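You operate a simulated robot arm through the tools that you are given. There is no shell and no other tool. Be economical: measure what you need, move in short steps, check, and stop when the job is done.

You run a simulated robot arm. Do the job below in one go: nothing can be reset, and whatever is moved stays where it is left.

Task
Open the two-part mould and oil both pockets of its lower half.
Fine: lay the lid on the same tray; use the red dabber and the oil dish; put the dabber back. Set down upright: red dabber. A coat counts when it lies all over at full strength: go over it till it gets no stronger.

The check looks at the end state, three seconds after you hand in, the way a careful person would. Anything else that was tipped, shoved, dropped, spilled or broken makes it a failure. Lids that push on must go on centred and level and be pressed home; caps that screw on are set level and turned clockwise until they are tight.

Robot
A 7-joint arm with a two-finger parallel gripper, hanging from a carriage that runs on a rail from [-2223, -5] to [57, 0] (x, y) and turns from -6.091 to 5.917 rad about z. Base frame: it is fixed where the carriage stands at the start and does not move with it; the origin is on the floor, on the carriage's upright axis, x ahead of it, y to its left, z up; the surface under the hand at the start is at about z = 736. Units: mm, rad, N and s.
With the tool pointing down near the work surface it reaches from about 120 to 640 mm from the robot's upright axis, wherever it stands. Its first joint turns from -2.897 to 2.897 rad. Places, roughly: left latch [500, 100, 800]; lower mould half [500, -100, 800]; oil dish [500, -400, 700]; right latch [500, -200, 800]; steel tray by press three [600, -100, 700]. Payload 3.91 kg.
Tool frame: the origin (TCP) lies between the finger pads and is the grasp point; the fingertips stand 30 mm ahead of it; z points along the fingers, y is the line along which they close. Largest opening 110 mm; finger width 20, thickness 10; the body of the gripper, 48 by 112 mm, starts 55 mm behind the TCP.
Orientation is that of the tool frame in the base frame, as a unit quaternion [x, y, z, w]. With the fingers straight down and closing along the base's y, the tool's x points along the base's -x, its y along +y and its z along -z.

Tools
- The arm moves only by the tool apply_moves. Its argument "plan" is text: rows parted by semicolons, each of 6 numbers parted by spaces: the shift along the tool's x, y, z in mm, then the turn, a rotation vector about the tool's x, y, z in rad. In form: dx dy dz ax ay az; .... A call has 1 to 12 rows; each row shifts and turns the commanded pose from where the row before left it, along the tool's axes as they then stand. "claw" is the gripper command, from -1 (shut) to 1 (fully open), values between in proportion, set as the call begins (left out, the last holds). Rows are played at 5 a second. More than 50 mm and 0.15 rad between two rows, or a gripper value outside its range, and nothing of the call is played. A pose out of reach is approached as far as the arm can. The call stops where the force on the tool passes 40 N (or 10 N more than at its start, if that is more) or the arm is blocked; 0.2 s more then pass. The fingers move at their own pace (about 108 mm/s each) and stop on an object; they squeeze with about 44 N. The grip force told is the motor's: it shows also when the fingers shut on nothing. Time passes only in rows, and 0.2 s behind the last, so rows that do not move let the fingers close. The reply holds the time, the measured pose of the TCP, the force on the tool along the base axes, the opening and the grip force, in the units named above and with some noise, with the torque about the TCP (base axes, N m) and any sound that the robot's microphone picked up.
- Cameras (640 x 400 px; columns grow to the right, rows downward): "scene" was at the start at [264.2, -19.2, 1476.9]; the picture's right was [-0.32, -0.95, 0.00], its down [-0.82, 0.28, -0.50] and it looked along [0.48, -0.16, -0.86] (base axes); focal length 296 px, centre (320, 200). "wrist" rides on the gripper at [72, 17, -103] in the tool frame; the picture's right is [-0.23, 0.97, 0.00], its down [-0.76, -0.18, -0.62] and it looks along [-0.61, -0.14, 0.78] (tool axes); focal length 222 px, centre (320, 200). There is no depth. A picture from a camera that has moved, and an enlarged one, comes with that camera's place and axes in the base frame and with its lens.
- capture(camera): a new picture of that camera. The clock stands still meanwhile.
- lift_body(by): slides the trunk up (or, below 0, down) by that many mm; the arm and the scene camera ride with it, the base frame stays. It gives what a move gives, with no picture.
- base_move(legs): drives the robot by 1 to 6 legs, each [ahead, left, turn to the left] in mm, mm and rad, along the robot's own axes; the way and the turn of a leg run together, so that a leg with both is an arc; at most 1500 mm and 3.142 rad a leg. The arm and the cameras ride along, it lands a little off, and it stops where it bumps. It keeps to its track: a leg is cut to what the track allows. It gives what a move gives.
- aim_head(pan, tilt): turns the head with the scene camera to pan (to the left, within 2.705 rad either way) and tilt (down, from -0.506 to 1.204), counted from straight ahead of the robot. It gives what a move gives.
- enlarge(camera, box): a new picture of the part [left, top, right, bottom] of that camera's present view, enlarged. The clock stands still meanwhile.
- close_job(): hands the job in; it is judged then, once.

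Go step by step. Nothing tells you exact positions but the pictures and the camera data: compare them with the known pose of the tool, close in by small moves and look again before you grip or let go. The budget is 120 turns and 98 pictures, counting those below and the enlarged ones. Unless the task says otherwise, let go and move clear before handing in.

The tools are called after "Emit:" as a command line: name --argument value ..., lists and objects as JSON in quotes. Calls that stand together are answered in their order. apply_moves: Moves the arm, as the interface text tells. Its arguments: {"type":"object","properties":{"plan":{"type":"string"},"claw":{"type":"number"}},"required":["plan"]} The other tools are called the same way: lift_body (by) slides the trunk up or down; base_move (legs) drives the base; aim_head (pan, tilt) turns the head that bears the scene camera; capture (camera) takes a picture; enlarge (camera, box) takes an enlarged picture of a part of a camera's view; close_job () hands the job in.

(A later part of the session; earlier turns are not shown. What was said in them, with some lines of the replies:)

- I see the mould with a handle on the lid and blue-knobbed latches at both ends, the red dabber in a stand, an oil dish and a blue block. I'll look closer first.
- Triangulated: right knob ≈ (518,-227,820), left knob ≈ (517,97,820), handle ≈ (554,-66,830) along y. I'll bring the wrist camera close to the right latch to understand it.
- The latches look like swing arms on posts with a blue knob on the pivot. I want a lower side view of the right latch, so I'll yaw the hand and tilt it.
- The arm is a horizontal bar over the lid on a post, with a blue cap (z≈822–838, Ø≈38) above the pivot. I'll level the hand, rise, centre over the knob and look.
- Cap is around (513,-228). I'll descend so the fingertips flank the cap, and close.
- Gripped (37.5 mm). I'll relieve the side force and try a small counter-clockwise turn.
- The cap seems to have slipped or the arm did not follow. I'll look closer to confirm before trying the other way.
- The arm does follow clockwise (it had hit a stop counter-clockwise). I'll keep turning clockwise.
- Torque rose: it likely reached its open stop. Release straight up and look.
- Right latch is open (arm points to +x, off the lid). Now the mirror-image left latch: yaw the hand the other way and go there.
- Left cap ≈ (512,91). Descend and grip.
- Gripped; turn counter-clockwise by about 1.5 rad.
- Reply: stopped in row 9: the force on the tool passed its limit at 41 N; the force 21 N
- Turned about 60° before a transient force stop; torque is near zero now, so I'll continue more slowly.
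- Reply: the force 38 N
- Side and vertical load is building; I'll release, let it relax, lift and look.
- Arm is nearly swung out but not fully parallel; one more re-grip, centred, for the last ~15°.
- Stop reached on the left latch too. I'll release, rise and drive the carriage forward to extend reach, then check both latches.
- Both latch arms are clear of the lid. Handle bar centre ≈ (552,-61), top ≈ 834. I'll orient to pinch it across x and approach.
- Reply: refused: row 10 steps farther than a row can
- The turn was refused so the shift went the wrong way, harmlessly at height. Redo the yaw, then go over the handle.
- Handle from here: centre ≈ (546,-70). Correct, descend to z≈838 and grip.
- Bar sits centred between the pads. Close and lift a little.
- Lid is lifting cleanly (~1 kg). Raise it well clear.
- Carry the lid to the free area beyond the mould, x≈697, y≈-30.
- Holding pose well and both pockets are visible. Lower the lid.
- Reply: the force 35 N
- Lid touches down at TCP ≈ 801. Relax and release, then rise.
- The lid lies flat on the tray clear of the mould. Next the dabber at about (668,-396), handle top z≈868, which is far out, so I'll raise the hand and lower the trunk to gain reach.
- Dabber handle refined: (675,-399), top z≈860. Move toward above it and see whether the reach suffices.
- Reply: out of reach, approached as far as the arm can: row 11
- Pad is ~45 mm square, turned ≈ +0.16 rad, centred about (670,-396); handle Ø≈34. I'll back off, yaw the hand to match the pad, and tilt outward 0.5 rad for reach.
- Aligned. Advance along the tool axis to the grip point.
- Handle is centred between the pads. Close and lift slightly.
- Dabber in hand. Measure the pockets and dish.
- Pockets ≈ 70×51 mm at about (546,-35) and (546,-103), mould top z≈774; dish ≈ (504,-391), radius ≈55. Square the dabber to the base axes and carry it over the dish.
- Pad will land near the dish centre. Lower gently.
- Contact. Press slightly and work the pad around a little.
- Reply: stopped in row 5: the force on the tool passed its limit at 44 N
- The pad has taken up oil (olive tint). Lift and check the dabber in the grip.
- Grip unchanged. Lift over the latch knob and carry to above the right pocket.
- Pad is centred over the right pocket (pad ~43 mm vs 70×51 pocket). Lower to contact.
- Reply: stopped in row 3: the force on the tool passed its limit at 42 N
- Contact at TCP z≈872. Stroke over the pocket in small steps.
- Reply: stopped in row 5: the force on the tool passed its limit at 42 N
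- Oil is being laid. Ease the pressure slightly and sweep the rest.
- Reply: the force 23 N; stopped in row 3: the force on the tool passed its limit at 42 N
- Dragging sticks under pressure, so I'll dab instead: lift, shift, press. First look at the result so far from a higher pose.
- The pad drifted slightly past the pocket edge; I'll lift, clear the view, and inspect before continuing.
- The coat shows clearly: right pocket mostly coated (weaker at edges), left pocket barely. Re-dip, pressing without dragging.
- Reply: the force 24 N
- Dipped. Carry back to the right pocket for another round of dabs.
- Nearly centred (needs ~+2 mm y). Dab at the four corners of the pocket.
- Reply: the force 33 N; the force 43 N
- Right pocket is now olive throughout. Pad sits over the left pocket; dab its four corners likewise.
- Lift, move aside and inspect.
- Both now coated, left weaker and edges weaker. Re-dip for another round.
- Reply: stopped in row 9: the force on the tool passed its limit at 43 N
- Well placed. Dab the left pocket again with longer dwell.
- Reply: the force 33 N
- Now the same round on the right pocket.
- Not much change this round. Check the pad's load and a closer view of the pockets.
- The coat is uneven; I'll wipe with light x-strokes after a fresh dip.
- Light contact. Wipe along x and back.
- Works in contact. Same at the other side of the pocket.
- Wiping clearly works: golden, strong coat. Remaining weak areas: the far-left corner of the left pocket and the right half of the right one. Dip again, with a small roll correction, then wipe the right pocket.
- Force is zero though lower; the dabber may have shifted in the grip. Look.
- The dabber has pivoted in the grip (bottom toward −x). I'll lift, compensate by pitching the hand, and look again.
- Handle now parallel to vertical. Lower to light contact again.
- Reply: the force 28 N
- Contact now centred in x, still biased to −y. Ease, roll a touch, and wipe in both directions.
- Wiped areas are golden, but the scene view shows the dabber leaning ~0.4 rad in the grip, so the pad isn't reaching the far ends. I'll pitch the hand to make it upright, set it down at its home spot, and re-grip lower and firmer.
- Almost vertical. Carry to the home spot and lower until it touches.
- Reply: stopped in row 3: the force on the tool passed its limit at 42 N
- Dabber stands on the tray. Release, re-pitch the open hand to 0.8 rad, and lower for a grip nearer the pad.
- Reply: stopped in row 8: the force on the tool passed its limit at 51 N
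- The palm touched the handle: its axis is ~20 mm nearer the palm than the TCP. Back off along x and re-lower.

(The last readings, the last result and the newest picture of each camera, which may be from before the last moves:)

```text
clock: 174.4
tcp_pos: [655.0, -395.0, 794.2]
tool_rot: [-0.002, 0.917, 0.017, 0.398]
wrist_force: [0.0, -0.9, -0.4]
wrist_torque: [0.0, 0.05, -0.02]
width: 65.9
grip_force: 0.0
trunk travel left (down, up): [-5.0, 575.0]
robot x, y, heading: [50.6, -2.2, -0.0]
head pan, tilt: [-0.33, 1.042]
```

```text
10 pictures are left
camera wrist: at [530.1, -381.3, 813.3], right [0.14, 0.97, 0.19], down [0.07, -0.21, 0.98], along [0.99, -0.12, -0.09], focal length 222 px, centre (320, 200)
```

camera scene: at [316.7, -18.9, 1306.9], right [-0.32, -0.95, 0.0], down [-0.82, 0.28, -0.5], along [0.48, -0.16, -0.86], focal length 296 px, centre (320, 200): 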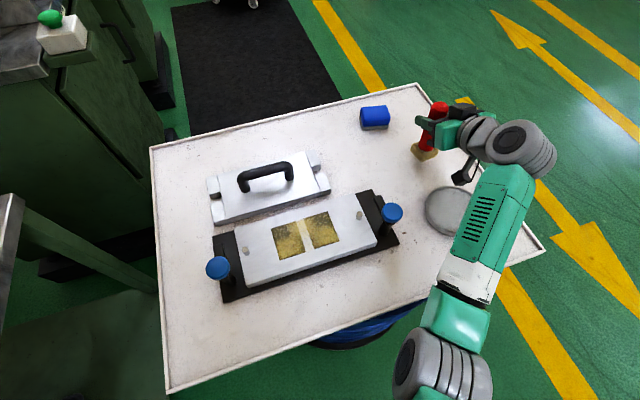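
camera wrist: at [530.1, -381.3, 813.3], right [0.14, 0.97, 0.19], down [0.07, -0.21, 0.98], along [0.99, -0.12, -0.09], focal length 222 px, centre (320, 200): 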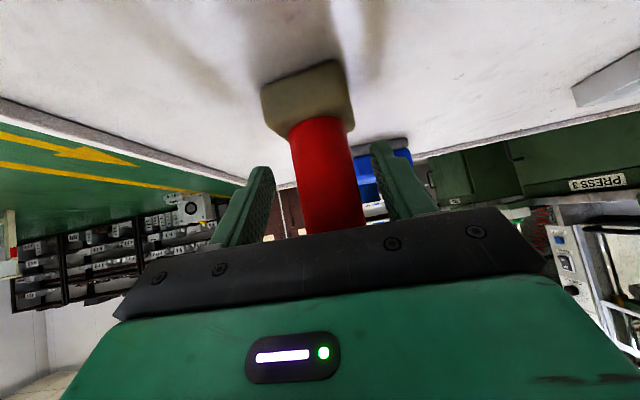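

Good low grip position; shift 5 mm in y and close, then lift and go to dip.

Emit:
apply_moves --plan "2 5 -2.2 0 0 0;0 0 0 0 0 0"

Emit:
apply_moves --plan "0 0 0 0 0 0;0 0 0 0 0 0;0 0 0 0 0 0;-7.3 0 -6.8 0 0 0;-14.6 0 -13.7 0 0 0;-14.6 0 -13.7 0 0 0;0 0 0 0 0 0" --claw -1

Emit:
capture --camera "wrist"

```text
clock: 175.0
tcp_pos: [651.3, -389.5, 795.2]
tool_rot: [-0.001, 0.917, 0.017, 0.398]
wrist_force: [0.7, 0.2, 0.5]
wrist_torque: [0.02, 0.01, 0.0]
width: 66.1
grip_force: 0.0
trunk travel left (down, up): [-5.0, 575.0]
robot x, y, heading: [54.9, 3.2, -0.001]
head pan, tilt: [-0.33, 1.042]
```

```text
clock: 176.6
tcp_pos: [649.7, -392.5, 844.2]
tool_rot: [-0.002, 0.917, 0.017, 0.398]
wrist_force: [0.6, 0.6, -0.5]
wrist_torque: [-0.01, 0.01, -0.04]
width: 33.0
grip_force: 44.6
trunk travel left (down, up): [-5.0, 575.0]
robot x, y, heading: [51.8, 1.1, -0.003]
head pan, tilt: [-0.33, 1.042]
```

```text
9 pictures are left
camera wrist: at [526.0, -377.8, 863.6], right [0.14, 0.97, 0.19], down [0.07, -0.21, 0.98], along [0.99, -0.12, -0.09], focal length 222 px, centre (320, 200)
```

wrist: 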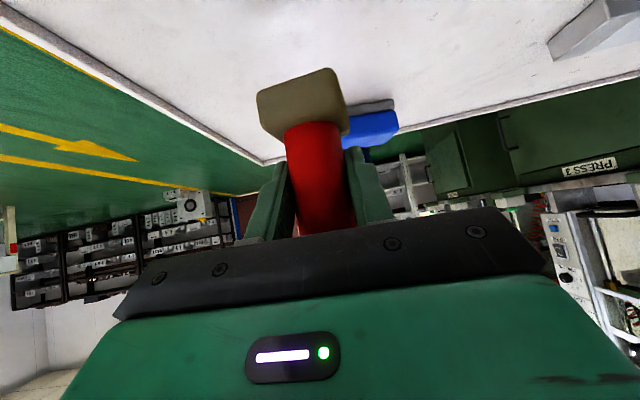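

Firm low grip with the dabber upright. Dip again.

Emit:
apply_moves --plan "24.6 0 -26.3 0 0 0;24.6 0 -26.3 0 0 0;24.6 0 -26.3 0 0 0;24.6 0 -26.3 0 0 0;10.95 0 10.3 0 0 0;8.8 0 8.2 0 0 0;2.2 0 2.1 0 0 0;1.5 0 1.4 0 0 0;0 0 0 0 0 0"

```text
clock: 178.6
tcp_pos: [507.6, -391.7, 811.8]
tool_rot: [-0.002, 0.917, 0.017, 0.398]
wrist_force: [-1.8, 2.4, 9.8]
wrist_torque: [-0.09, 0.27, -0.11]
width: 32.8
grip_force: 44.2
trunk travel left (down, up): [-5.0, 575.0]
robot x, y, heading: [54.9, -0.3, 0.003]
head pan, tilt: [-0.33, 1.042]
```

Emit:
apply_moves --plan "-23.9 0 -22.4 0 0 0;-23.9 0 -22.4 0 0 0;-23.9 0 -22.4 0 0 0;-4.3 44.9 4.6 0 0 0;-4.3 44.9 4.6 0 0 0;-4.3 44.9 4.6 0 0 0;-4.3 44.9 4.6 0 0 0;-4.3 44.9 4.6 0 0 0;-4.3 44.9 4.6 0 0 0;-4.3 44.9 4.6 0 0 0;-4.3 44.9 4.6 0 0 0;0 0 0 0 0 0"

Emit:
apply_moves --plan "23 0 21.5 0 0 0;21.9 0 20.5 0 0 0;8.8 0 8.2 0 0 0;0 0 0 0 0 0"

Emit:
capture --camera "wrist"

```text
clock: 181.2
tcp_pos: [550.7, -35.1, 920.7]
tool_rot: [-0.001, 0.917, 0.016, 0.399]
wrist_force: [0.8, 0.5, -1.8]
wrist_torque: [0.0, 0.02, 0.0]
width: 32.8
grip_force: 44.2
trunk travel left (down, up): [-5.0, 575.0]
robot x, y, heading: [53.4, -1.5, 0.001]
head pan, tilt: [-0.33, 1.042]
```

```text
clock: 182.2
tcp_pos: [549.8, -33.0, 845.1]
tool_rot: [0.0, 0.917, 0.016, 0.398]
wrist_force: [-0.1, -0.2, -1.6]
wrist_torque: [0.04, -0.02, 0.0]
width: 33.0
grip_force: 44.0
trunk travel left (down, up): [-5.0, 575.0]
robot x, y, heading: [52.0, 0.2, -0.001]
head pan, tilt: [-0.33, 1.042]
```

```text
8 pictures are left
camera wrist: at [426.1, -18.6, 863.9], right [0.14, 0.97, 0.19], down [0.07, -0.21, 0.98], along [0.99, -0.12, -0.1], focal length 222 px, centre (320, 200)
```

wrist: 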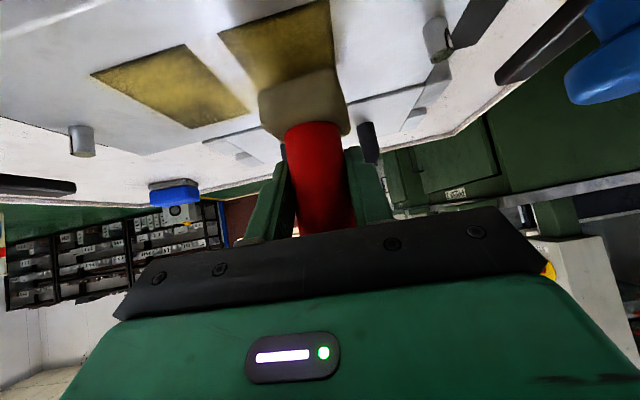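

Positioned over the left pocket. Move to its far half and lower to light contact.

Emit:
apply_moves --plan "-6.8 -1 7.3 0 0 0;8.8 0 8.2 0 0 0;1.1 0 1 0 0 0;0.7 0 0.7 0 0 0;0 0 0 0 0 0"

```text
clock: 183.4
tcp_pos: [560.5, -33.7, 831.7]
tool_rot: [-0.001, 0.917, 0.017, 0.399]
wrist_force: [0.0, -0.6, -1.8]
wrist_torque: [0.02, 0.01, -0.02]
width: 33.0
grip_force: 43.4
trunk travel left (down, up): [-5.0, 575.0]
robot x, y, heading: [51.2, 0.6, -0.0]
head pan, tilt: [-0.33, 1.042]
```

Emit:
apply_moves --plan "0.7 0 0.7 0 0 0;0.7 0 0.7 0 0 0;0.5 0 0.5 0 0 0;0 0 0 0 0 0"

```text
clock: 184.4
tcp_pos: [560.2, -35.0, 830.2]
tool_rot: [-0.002, 0.917, 0.017, 0.399]
wrist_force: [-3.0, 0.5, 7.1]
wrist_torque: [-0.19, 0.29, -0.02]
width: 33.1
grip_force: 44.1
trunk travel left (down, up): [-5.0, 575.0]
robot x, y, heading: [53.3, -0.6, 0.004]
head pan, tilt: [-0.33, 1.042]
```

Light contact; raster over the left pocket.

Emit:
apply_moves --plan "-2.7 0 2.9 0 0 0;0 4 0 0 0 0;3.42 0 -3.65 0 0 0;3.42 0 -3.65 0 0 0;3.42 0 -3.65 0 0 0;3.42 0 -3.65 0 0 0;0 -4 0 0 0 0;0 -4 0 0 0 0;-3.42 0 3.65 0 0 0;-3.42 0 3.65 0 0 0;-3.42 0 3.65 0 0 0;-3.42 0 3.65 0 0 0"

```text
clock: 187.0
tcp_pos: [563.4, -39.1, 829.1]
tool_rot: [-0.002, 0.917, 0.017, 0.398]
wrist_force: [-16.6, 0.2, 28.7]
wrist_torque: [-0.52, 0.35, -0.34]
width: 33.2
grip_force: 44.1
trunk travel left (down, up): [-5.0, 575.0]
robot x, y, heading: [51.0, -1.1, 0.005]
head pan, tilt: [-0.33, 1.042]
```

Emit:
apply_moves --plan "-0.4 0 -0.4 0 0 0;0 4 0 0 0 0;0 4 0 0 0 0;3.42 0 -3.65 0 0 0;3.42 0 -3.65 0 0 0;3.42 0 -3.65 0 0 0;3.42 0 -3.65 0 0 0;0 -4 0 0 0 0;-3.42 0 3.65 0 0 0;-3.42 0 3.65 0 0 0;-3.42 0 3.65 0 0 0;-3.42 0 3.65 0 0 0"

Emit:
apply_moves --plan "-3 0 -2.8 0 0 0;0 -35 0 0 0 0;0 -33 0 0 0 0;2.9 0 2.7 0 0 0;0 0 0 0 0 0"

Emit:
capture --camera "wrist"

```text
clock: 189.6
tcp_pos: [562.8, -34.9, 829.4]
tool_rot: [-0.001, 0.917, 0.016, 0.399]
wrist_force: [-17.7, -0.5, 28.8]
wrist_torque: [-0.64, 0.38, -0.39]
width: 32.7
grip_force: 44.0
trunk travel left (down, up): [-5.0, 575.0]
robot x, y, heading: [52.1, -0.0, -0.002]
head pan, tilt: [-0.33, 1.042]
```

```text
clock: 190.8
tcp_pos: [564.3, -101.6, 830.6]
tool_rot: [-0.002, 0.916, 0.017, 0.4]
wrist_force: [-5.8, 0.9, 14.6]
wrist_torque: [-0.26, 0.0, -0.1]
width: 33.0
grip_force: 43.9
trunk travel left (down, up): [-5.0, 575.0]
robot x, y, heading: [49.8, 0.3, 0.001]
head pan, tilt: [-0.33, 1.042]
```

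```text
7 pictures are left
camera wrist: at [440.2, -87.2, 848.4], right [0.14, 0.97, 0.19], down [0.07, -0.2, 0.98], along [0.99, -0.12, -0.09], focal length 222 px, centre (320, 200)
```

wrist: 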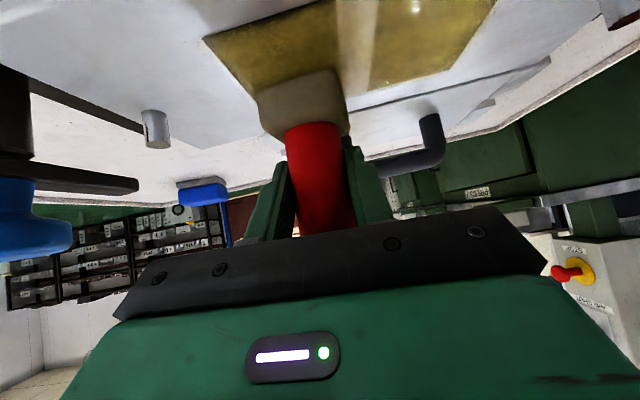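

Left pocket looks golden all over. Raster the right pocket.

Emit:
apply_moves --plan "0 3 0 0 0 0;3.42 0 -3.65 0 0 0;3.42 0 -3.65 0 0 0;3.42 0 -3.65 0 0 0;3.42 0 -3.65 0 0 0;0 -3 0 0 0 0;0 -4 0 0 0 0;-3.42 0 3.65 0 0 0;-3.42 0 3.65 0 0 0;-3.42 0 3.65 0 0 0;-3.42 0 3.65 0 0 0;0 0 0 0 0 0"

Emit:
apply_moves --plan "-0.3 0 -0.3 0 0 0;0 4 0 0 0 0;0 3 0 0 0 0;3.42 0 -3.65 0 0 0;3.42 0 -3.65 0 0 0;3.42 0 -3.65 0 0 0;3.42 0 -3.65 0 0 0;0 -4 0 0 0 0;-3.42 0 3.65 0 0 0;-3.42 0 3.65 0 0 0;-3.42 0 3.65 0 0 0;-3.42 0 3.65 0 0 0"

Emit:
apply_moves --plan "-14.6 0 -13.7 0 0 0;-23.9 0 -22.4 0 0 0;-21.9 0 -20.5 0 0 0;0 -45 0 0 0 0;0 -45 0 0 0 0;0 -45 0 0 0 0;0 -45 0 0 0 0;0 -45 0 0 0 0;0 -45 0 0 0 0;0 -15 0 0 0 0;0 0 0 0 0 0"

Emit:
enlarge --camera "scene" --box '[268, 208, 346, 262]'

```text
clock: 192.6
tcp_pos: [550.8, -103.7, 829.9]
tool_rot: [-0.004, 0.916, 0.018, 0.401]
wrist_force: [0.1, 2.1, 4.6]
wrist_torque: [0.03, 0.18, -0.07]
width: 33.3
grip_force: 44.3
trunk travel left (down, up): [-5.0, 575.0]
robot x, y, heading: [51.6, 2.9, 0.005]
head pan, tilt: [-0.33, 1.042]
stopped in row 8: the force on the tool passed its limit at 44 N (the readings are from after the stop); the commanded pose is now the measured one
```

```text
clock: 195.2
tcp_pos: [549.4, -99.7, 831.5]
tool_rot: [-0.005, 0.917, 0.019, 0.399]
wrist_force: [1.0, -0.1, -1.9]
wrist_torque: [0.0, 0.01, -0.02]
width: 33.3
grip_force: 44.4
trunk travel left (down, up): [-5.0, 575.0]
robot x, y, heading: [52.7, -1.1, -0.001]
head pan, tilt: [-0.33, 1.042]
```

```text
clock: 197.6
tcp_pos: [555.6, -389.1, 904.4]
tool_rot: [-0.004, 0.917, 0.019, 0.399]
wrist_force: [0.8, -0.6, -1.9]
wrist_torque: [0.02, 0.02, 0.0]
width: 32.8
grip_force: 44.3
trunk travel left (down, up): [-5.0, 575.0]
robot x, y, heading: [50.6, 3.5, 0.002]
head pan, tilt: [-0.33, 1.042]
```

```text
7.41 times, centred on (307, 235) of scene
camera zoom: at [316.0, -18.6, 1306.9], right [-0.32, -0.95, 0.0], down [-0.82, 0.28, -0.5], along [0.48, -0.16, -0.86], focal length 2192 px, centre (416, -59)
```

zoom: 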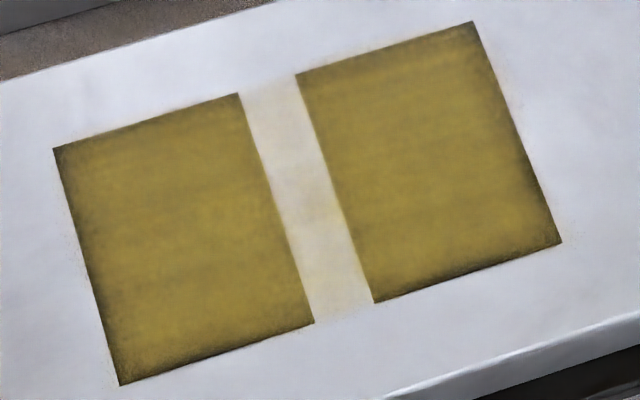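

Both pockets are now almost uniformly golden; edges are a shade weaker. One more dip and pass.

Emit:
apply_moves --plan "16.4 -1 -17.5 0 0 0;16.4 -1 -17.5 0 0 0;21.9 0 20.5 0 0 0;21.9 0 20.5 0 0 0;21.9 0 20.5 0 0 0;1.5 0 1.4 0 0 0;1.1 0 1 0 0 0;0.4 0 0.4 0 0 0;0 0 0 0 0 0"

Emit:
apply_moves --plan "-23.9 0 -22.4 0 0 0;-23.9 0 -22.4 0 0 0;-23.9 0 -22.4 0 0 0;-4.3 44.9 4.6 0 0 0;-4.3 44.9 4.6 0 0 0;-4.3 44.9 4.6 0 0 0;-4.3 44.9 4.6 0 0 0;-4.3 44.9 4.6 0 0 0;-4.3 44.9 4.6 0 0 0;-4.3 44.9 4.6 0 0 0;-4.3 44.9 4.6 0 0 0;0 0 0 0 0 0"

Emit:
apply_moves --plan "23 0 21.5 0 0 0;21.9 0 20.5 0 0 0;8.8 0 8.2 0 0 0;6.6 0 6.1 0 0 0;0 0 0 0 0 0"

```text
clock: 199.6
tcp_pos: [506.6, -388.6, 810.8]
tool_rot: [-0.004, 0.916, 0.017, 0.401]
wrist_force: [-11.8, 7.8, 27.2]
wrist_torque: [-0.14, 0.52, -0.18]
width: 33.0
grip_force: 43.8
trunk travel left (down, up): [-5.0, 575.0]
robot x, y, heading: [51.9, -2.6, 0.001]
head pan, tilt: [-0.33, 1.042]
```

```text
clock: 202.2
tcp_pos: [547.9, -31.9, 918.1]
tool_rot: [-0.004, 0.916, 0.018, 0.4]
wrist_force: [-0.5, -0.1, -0.7]
wrist_torque: [0.01, 0.04, 0.0]
width: 33.0
grip_force: 43.6
trunk travel left (down, up): [-5.0, 575.0]
robot x, y, heading: [52.6, -1.3, 0.0]
head pan, tilt: [-0.33, 1.042]
```

```text
clock: 203.4
tcp_pos: [548.8, -28.8, 836.5]
tool_rot: [-0.004, 0.916, 0.018, 0.4]
wrist_force: [0.0, 0.2, -1.2]
wrist_torque: [0.0, 0.02, -0.02]
width: 32.9
grip_force: 44.0
trunk travel left (down, up): [-5.0, 575.0]
robot x, y, heading: [50.3, 2.6, 0.001]
head pan, tilt: [-0.33, 1.042]
```

Emit:
apply_moves --plan "4.4 -1 4.1 0 0 0;0.5 0 0.5 0 0 0;3.42 0 -3.65 0 0 0;3.42 0 -3.65 0 0 0;0 -4 0 0 0 0;0 -3 0 0 0 0;-3.42 0 3.65 0 0 0;-3.42 0 3.65 0 0 0;-3.42 0 3.65 0 0 0;-3.42 0 3.65 0 0 0;-3.42 0 3.65 0 0 0"

```text
clock: 205.8
tcp_pos: [562.7, -37.6, 829.8]
tool_rot: [-0.004, 0.916, 0.018, 0.4]
wrist_force: [-14.0, 0.3, 19.9]
wrist_torque: [-0.41, 0.39, -0.29]
width: 33.0
grip_force: 44.1
trunk travel left (down, up): [-5.0, 575.0]
robot x, y, heading: [50.2, 0.9, 0.002]
head pan, tilt: [-0.33, 1.042]
```

Good contact throughout. Finish the left pocket and step over to the right one.

Emit:
apply_moves --plan "0 4 0 0 0 0;0 4 0 0 0 0;3.42 0 -3.65 0 0 0;3.42 0 -3.65 0 0 0;3.42 0 -3.65 0 0 0;3.42 0 -3.65 0 0 0;3.42 0 -3.65 0 0 0;-3 0 -2.8 0 0 0;-7 -33 7.4 0 0 0;-7 -36 7.4 0 0 0;2.9 0 2.7 0 0 0;0 0 0 0 0 0"

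Emit:
apply_moves --plan "-3.42 0 3.65 0 0 0;0 -4 0 0 0 0;0 -4 0 0 0 0;3.42 0 -3.65 0 0 0;3.42 0 -3.65 0 0 0;3.42 0 -3.65 0 0 0;3.42 0 -3.65 0 0 0;3.42 0 -3.65 0 0 0;0 4 0 0 0 0;0 3 0 0 0 0;-3.42 0 3.65 0 0 0;-3.42 0 3.65 0 0 0"

```text
clock: 208.4
tcp_pos: [562.8, -98.8, 829.4]
tool_rot: [-0.004, 0.915, 0.018, 0.402]
wrist_force: [-7.5, -2.2, 26.5]
wrist_torque: [-0.7, 0.46, -0.18]
width: 33.2
grip_force: 44.1
trunk travel left (down, up): [-5.0, 575.0]
robot x, y, heading: [51.9, -0.7, -0.001]
head pan, tilt: [-0.33, 1.042]
```

```text
clock: 208.8
tcp_pos: [563.5, -98.4, 829.0]
tool_rot: [-0.004, 0.915, 0.017, 0.403]
wrist_force: [-5.9, -1.2, 7.2]
wrist_torque: [-0.23, 0.35, -0.2]
width: 33.2
grip_force: 43.6
trunk travel left (down, up): [-5.0, 575.0]
robot x, y, heading: [48.5, 1.8, 0.001]
head pan, tilt: [-0.33, 1.042]
stopped in row 1: the force on the tool passed its limit at 44 N (the readings are from after the stop); the commanded pose is now the measured one
```

Emit:
apply_moves --plan "0 -4 0 0 0 0;0 -4 0 0 0 0;3.42 0 -3.65 0 0 0;3.42 0 -3.65 0 0 0;3.42 0 -3.65 0 0 0;3.42 0 -3.65 0 0 0;3.42 0 -3.65 0 0 0;0 4 0 0 0 0;0 3 0 0 0 0;-3.42 0 3.65 0 0 0;-3.42 0 3.65 0 0 0;-3.42 0 3.65 0 0 0"

Emit:
apply_moves --plan "-14.6 0 -13.7 0 0 0;-23.9 0 -22.4 0 0 0;-21.9 0 -20.5 0 0 0;-11.4 -42.4 12.2 0 0 0;-11.4 -42.4 12.2 0 0 0;-11.4 -42.4 12.2 0 0 0;-11.4 -42.4 12.2 0 0 0;-11.4 -42.4 12.2 0 0 0;-11.4 -42.4 12.2 0 0 0;-11.4 -42.4 12.2 0 0 0;0 0 0 0 0 0"

Emit:
capture --camera "scene"

Emit:
enlarge --camera "scene" --box '[268, 208, 346, 262]'

```text
clock: 211.3
tcp_pos: [551.8, -99.1, 828.7]
tool_rot: [-0.004, 0.915, 0.018, 0.402]
wrist_force: [-17.4, -1.1, 22.3]
wrist_torque: [-0.56, 0.59, -0.32]
width: 32.9
grip_force: 44.6
trunk travel left (down, up): [-5.0, 575.0]
robot x, y, heading: [49.4, -2.1, 0.005]
head pan, tilt: [-0.33, 1.042]
```

```text
clock: 213.8
tcp_pos: [678.2, -394.1, 905.9]
tool_rot: [-0.004, 0.915, 0.017, 0.403]
wrist_force: [0.7, -0.6, -1.5]
wrist_torque: [-0.01, 0.01, -0.01]
width: 32.9
grip_force: 44.1
trunk travel left (down, up): [-5.0, 575.0]
robot x, y, heading: [48.2, -2.4, -0.001]
head pan, tilt: [-0.33, 1.042]
```

```text
5 pictures are left
camera scene: at [315.6, -18.5, 1306.8], right [-0.32, -0.95, 0.0], down [-0.82, 0.28, -0.5], along [0.48, -0.16, -0.86], focal length 296 px, centre (320, 200)
```

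scene: 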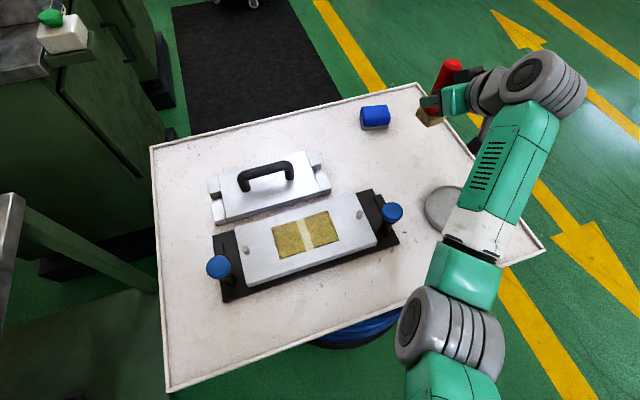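

```text
7.41 times, centred on (307, 235) of scene
camera zoom: at [315.6, -18.5, 1306.8], right [-0.32, -0.95, 0.0], down [-0.82, 0.28, -0.5], along [0.48, -0.16, -0.86], focal length 2192 px, centre (416, -59)
```

zoom: 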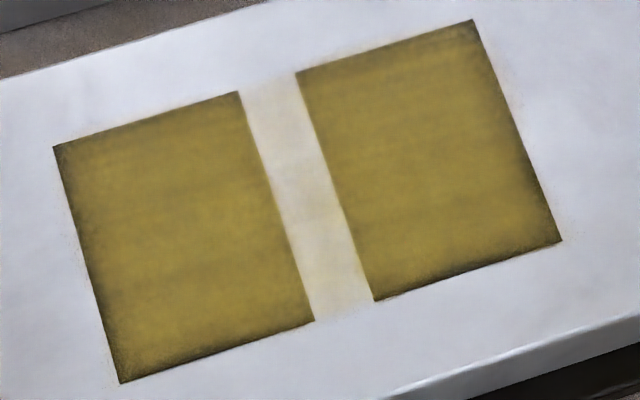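

Coat is even and no stronger than before — done. Put the dabber back at its spot.

Emit:
apply_moves --plan "5.5 -3 -5.8 0 0 0;21.9 0 20.5 0 0 0;21.9 0 20.5 0 0 0;21.9 0 20.5 0 0 0;8.8 0 8.2 0 0 0;2.9 0 2.7 0 0 0;1.5 0 1.4 0 0 0;1.1 0 1 0 0 0;0.7 0 0.7 0 0 0;0 0 0 0 0 0"

```text
clock: 215.9
tcp_pos: [669.7, -395.2, 794.3]
tool_rot: [-0.004, 0.915, 0.018, 0.404]
wrist_force: [-0.2, 1.1, -0.3]
wrist_torque: [-0.02, -0.02, 0.02]
width: 33.0
grip_force: 44.0
trunk travel left (down, up): [-5.0, 575.0]
robot x, y, heading: [53.3, 0.0, 0.005]
head pan, tilt: [-0.33, 1.042]
```

Emit:
apply_moves --plan "0.6 0 0.6 0 0 0;0.5 0 0.5 0 0 0;0 0 0 0 0 0"

Emit:
enlarge --camera "scene" --box '[380, 60, 500, 180]'

```text
clock: 216.8
tcp_pos: [671.2, -395.6, 795.1]
tool_rot: [-0.004, 0.915, 0.017, 0.404]
wrist_force: [-10.2, 6.5, 21.8]
wrist_torque: [-0.06, 0.43, -0.12]
width: 32.8
grip_force: 44.2
trunk travel left (down, up): [-5.0, 575.0]
robot x, y, heading: [52.2, 0.6, 0.003]
head pan, tilt: [-0.33, 1.042]
```

```text
3.33 times, centred on (440, 120) of scene
camera zoom: at [315.5, -18.5, 1307.1], right [-0.32, -0.95, 0.0], down [-0.82, 0.28, -0.5], along [0.48, -0.16, -0.86], focal length 986 px, centre (-80, 467)
5 turns are left
```

zoom: 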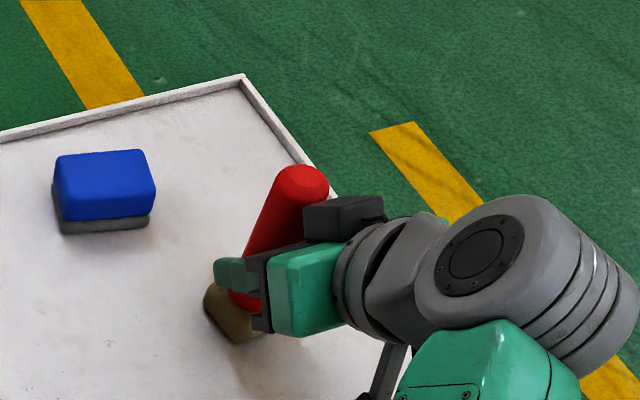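

Standing on the tray, near upright. Release and withdraw slowly along the tool axis.

Emit:
apply_moves --plan "-0.4 0 -0.4 0 0 0;0 0 0 0 0 0;0 0 0 0 0 0;0 0 0 0 0 0;0 0 -10 0 0 0;0 0 -20 0 0 0;0 0 -30 0 0 0;0 0 -40 0 0 0;-20 0 -40 0 0 0;-20 0 -40 0 0 0;0 0 0 0 0 0" --claw 0.3

Emit:
capture --camera "scene"

```text
clock: 219.2
tcp_pos: [563.6, -401.0, 946.4]
tool_rot: [-0.004, 0.916, 0.018, 0.402]
wrist_force: [0.0, -0.4, 0.7]
wrist_torque: [0.01, 0.05, -0.03]
width: 71.5
grip_force: 0.1
trunk travel left (down, up): [-5.0, 575.0]
robot x, y, heading: [47.5, 1.0, 0.005]
head pan, tilt: [-0.33, 1.042]
```

```text
2 pictures are left
camera scene: at [315.8, -18.6, 1306.9], right [-0.32, -0.95, 0.0], down [-0.82, 0.28, -0.5], along [0.48, -0.16, -0.86], focal length 296 px, centre (320, 200)
4 turns are left
```

scene: 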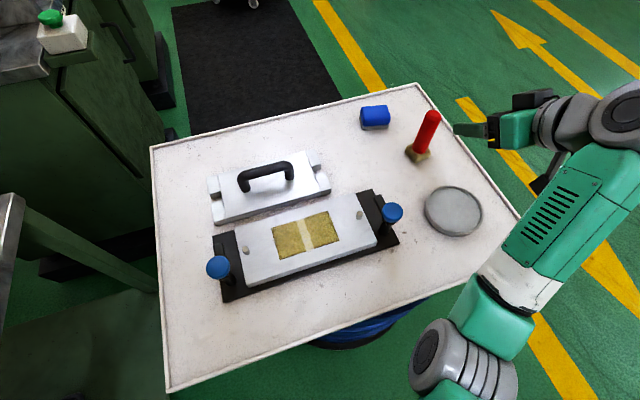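

The dabber stands upright back in its place, the lid lies flat on the tray, both latches are open and both pockets are evenly coated. The hand is clear, so I'm handing in.

Emit:
close_job

```text
The job is handed in.
```

The job is handed in: the mould is open, its lid lies flat on the same tray, and the red dabber is back upright at its place.

Both lower pockets look evenly coated, and the last pass made them no stronger. The pad also left a faint film of oil on the strip between the pockets. The dabber went back turned by about 0.16 rad from how it first stood. While I was re-gripping it, the palm bumped the handle, but it stayed upright.
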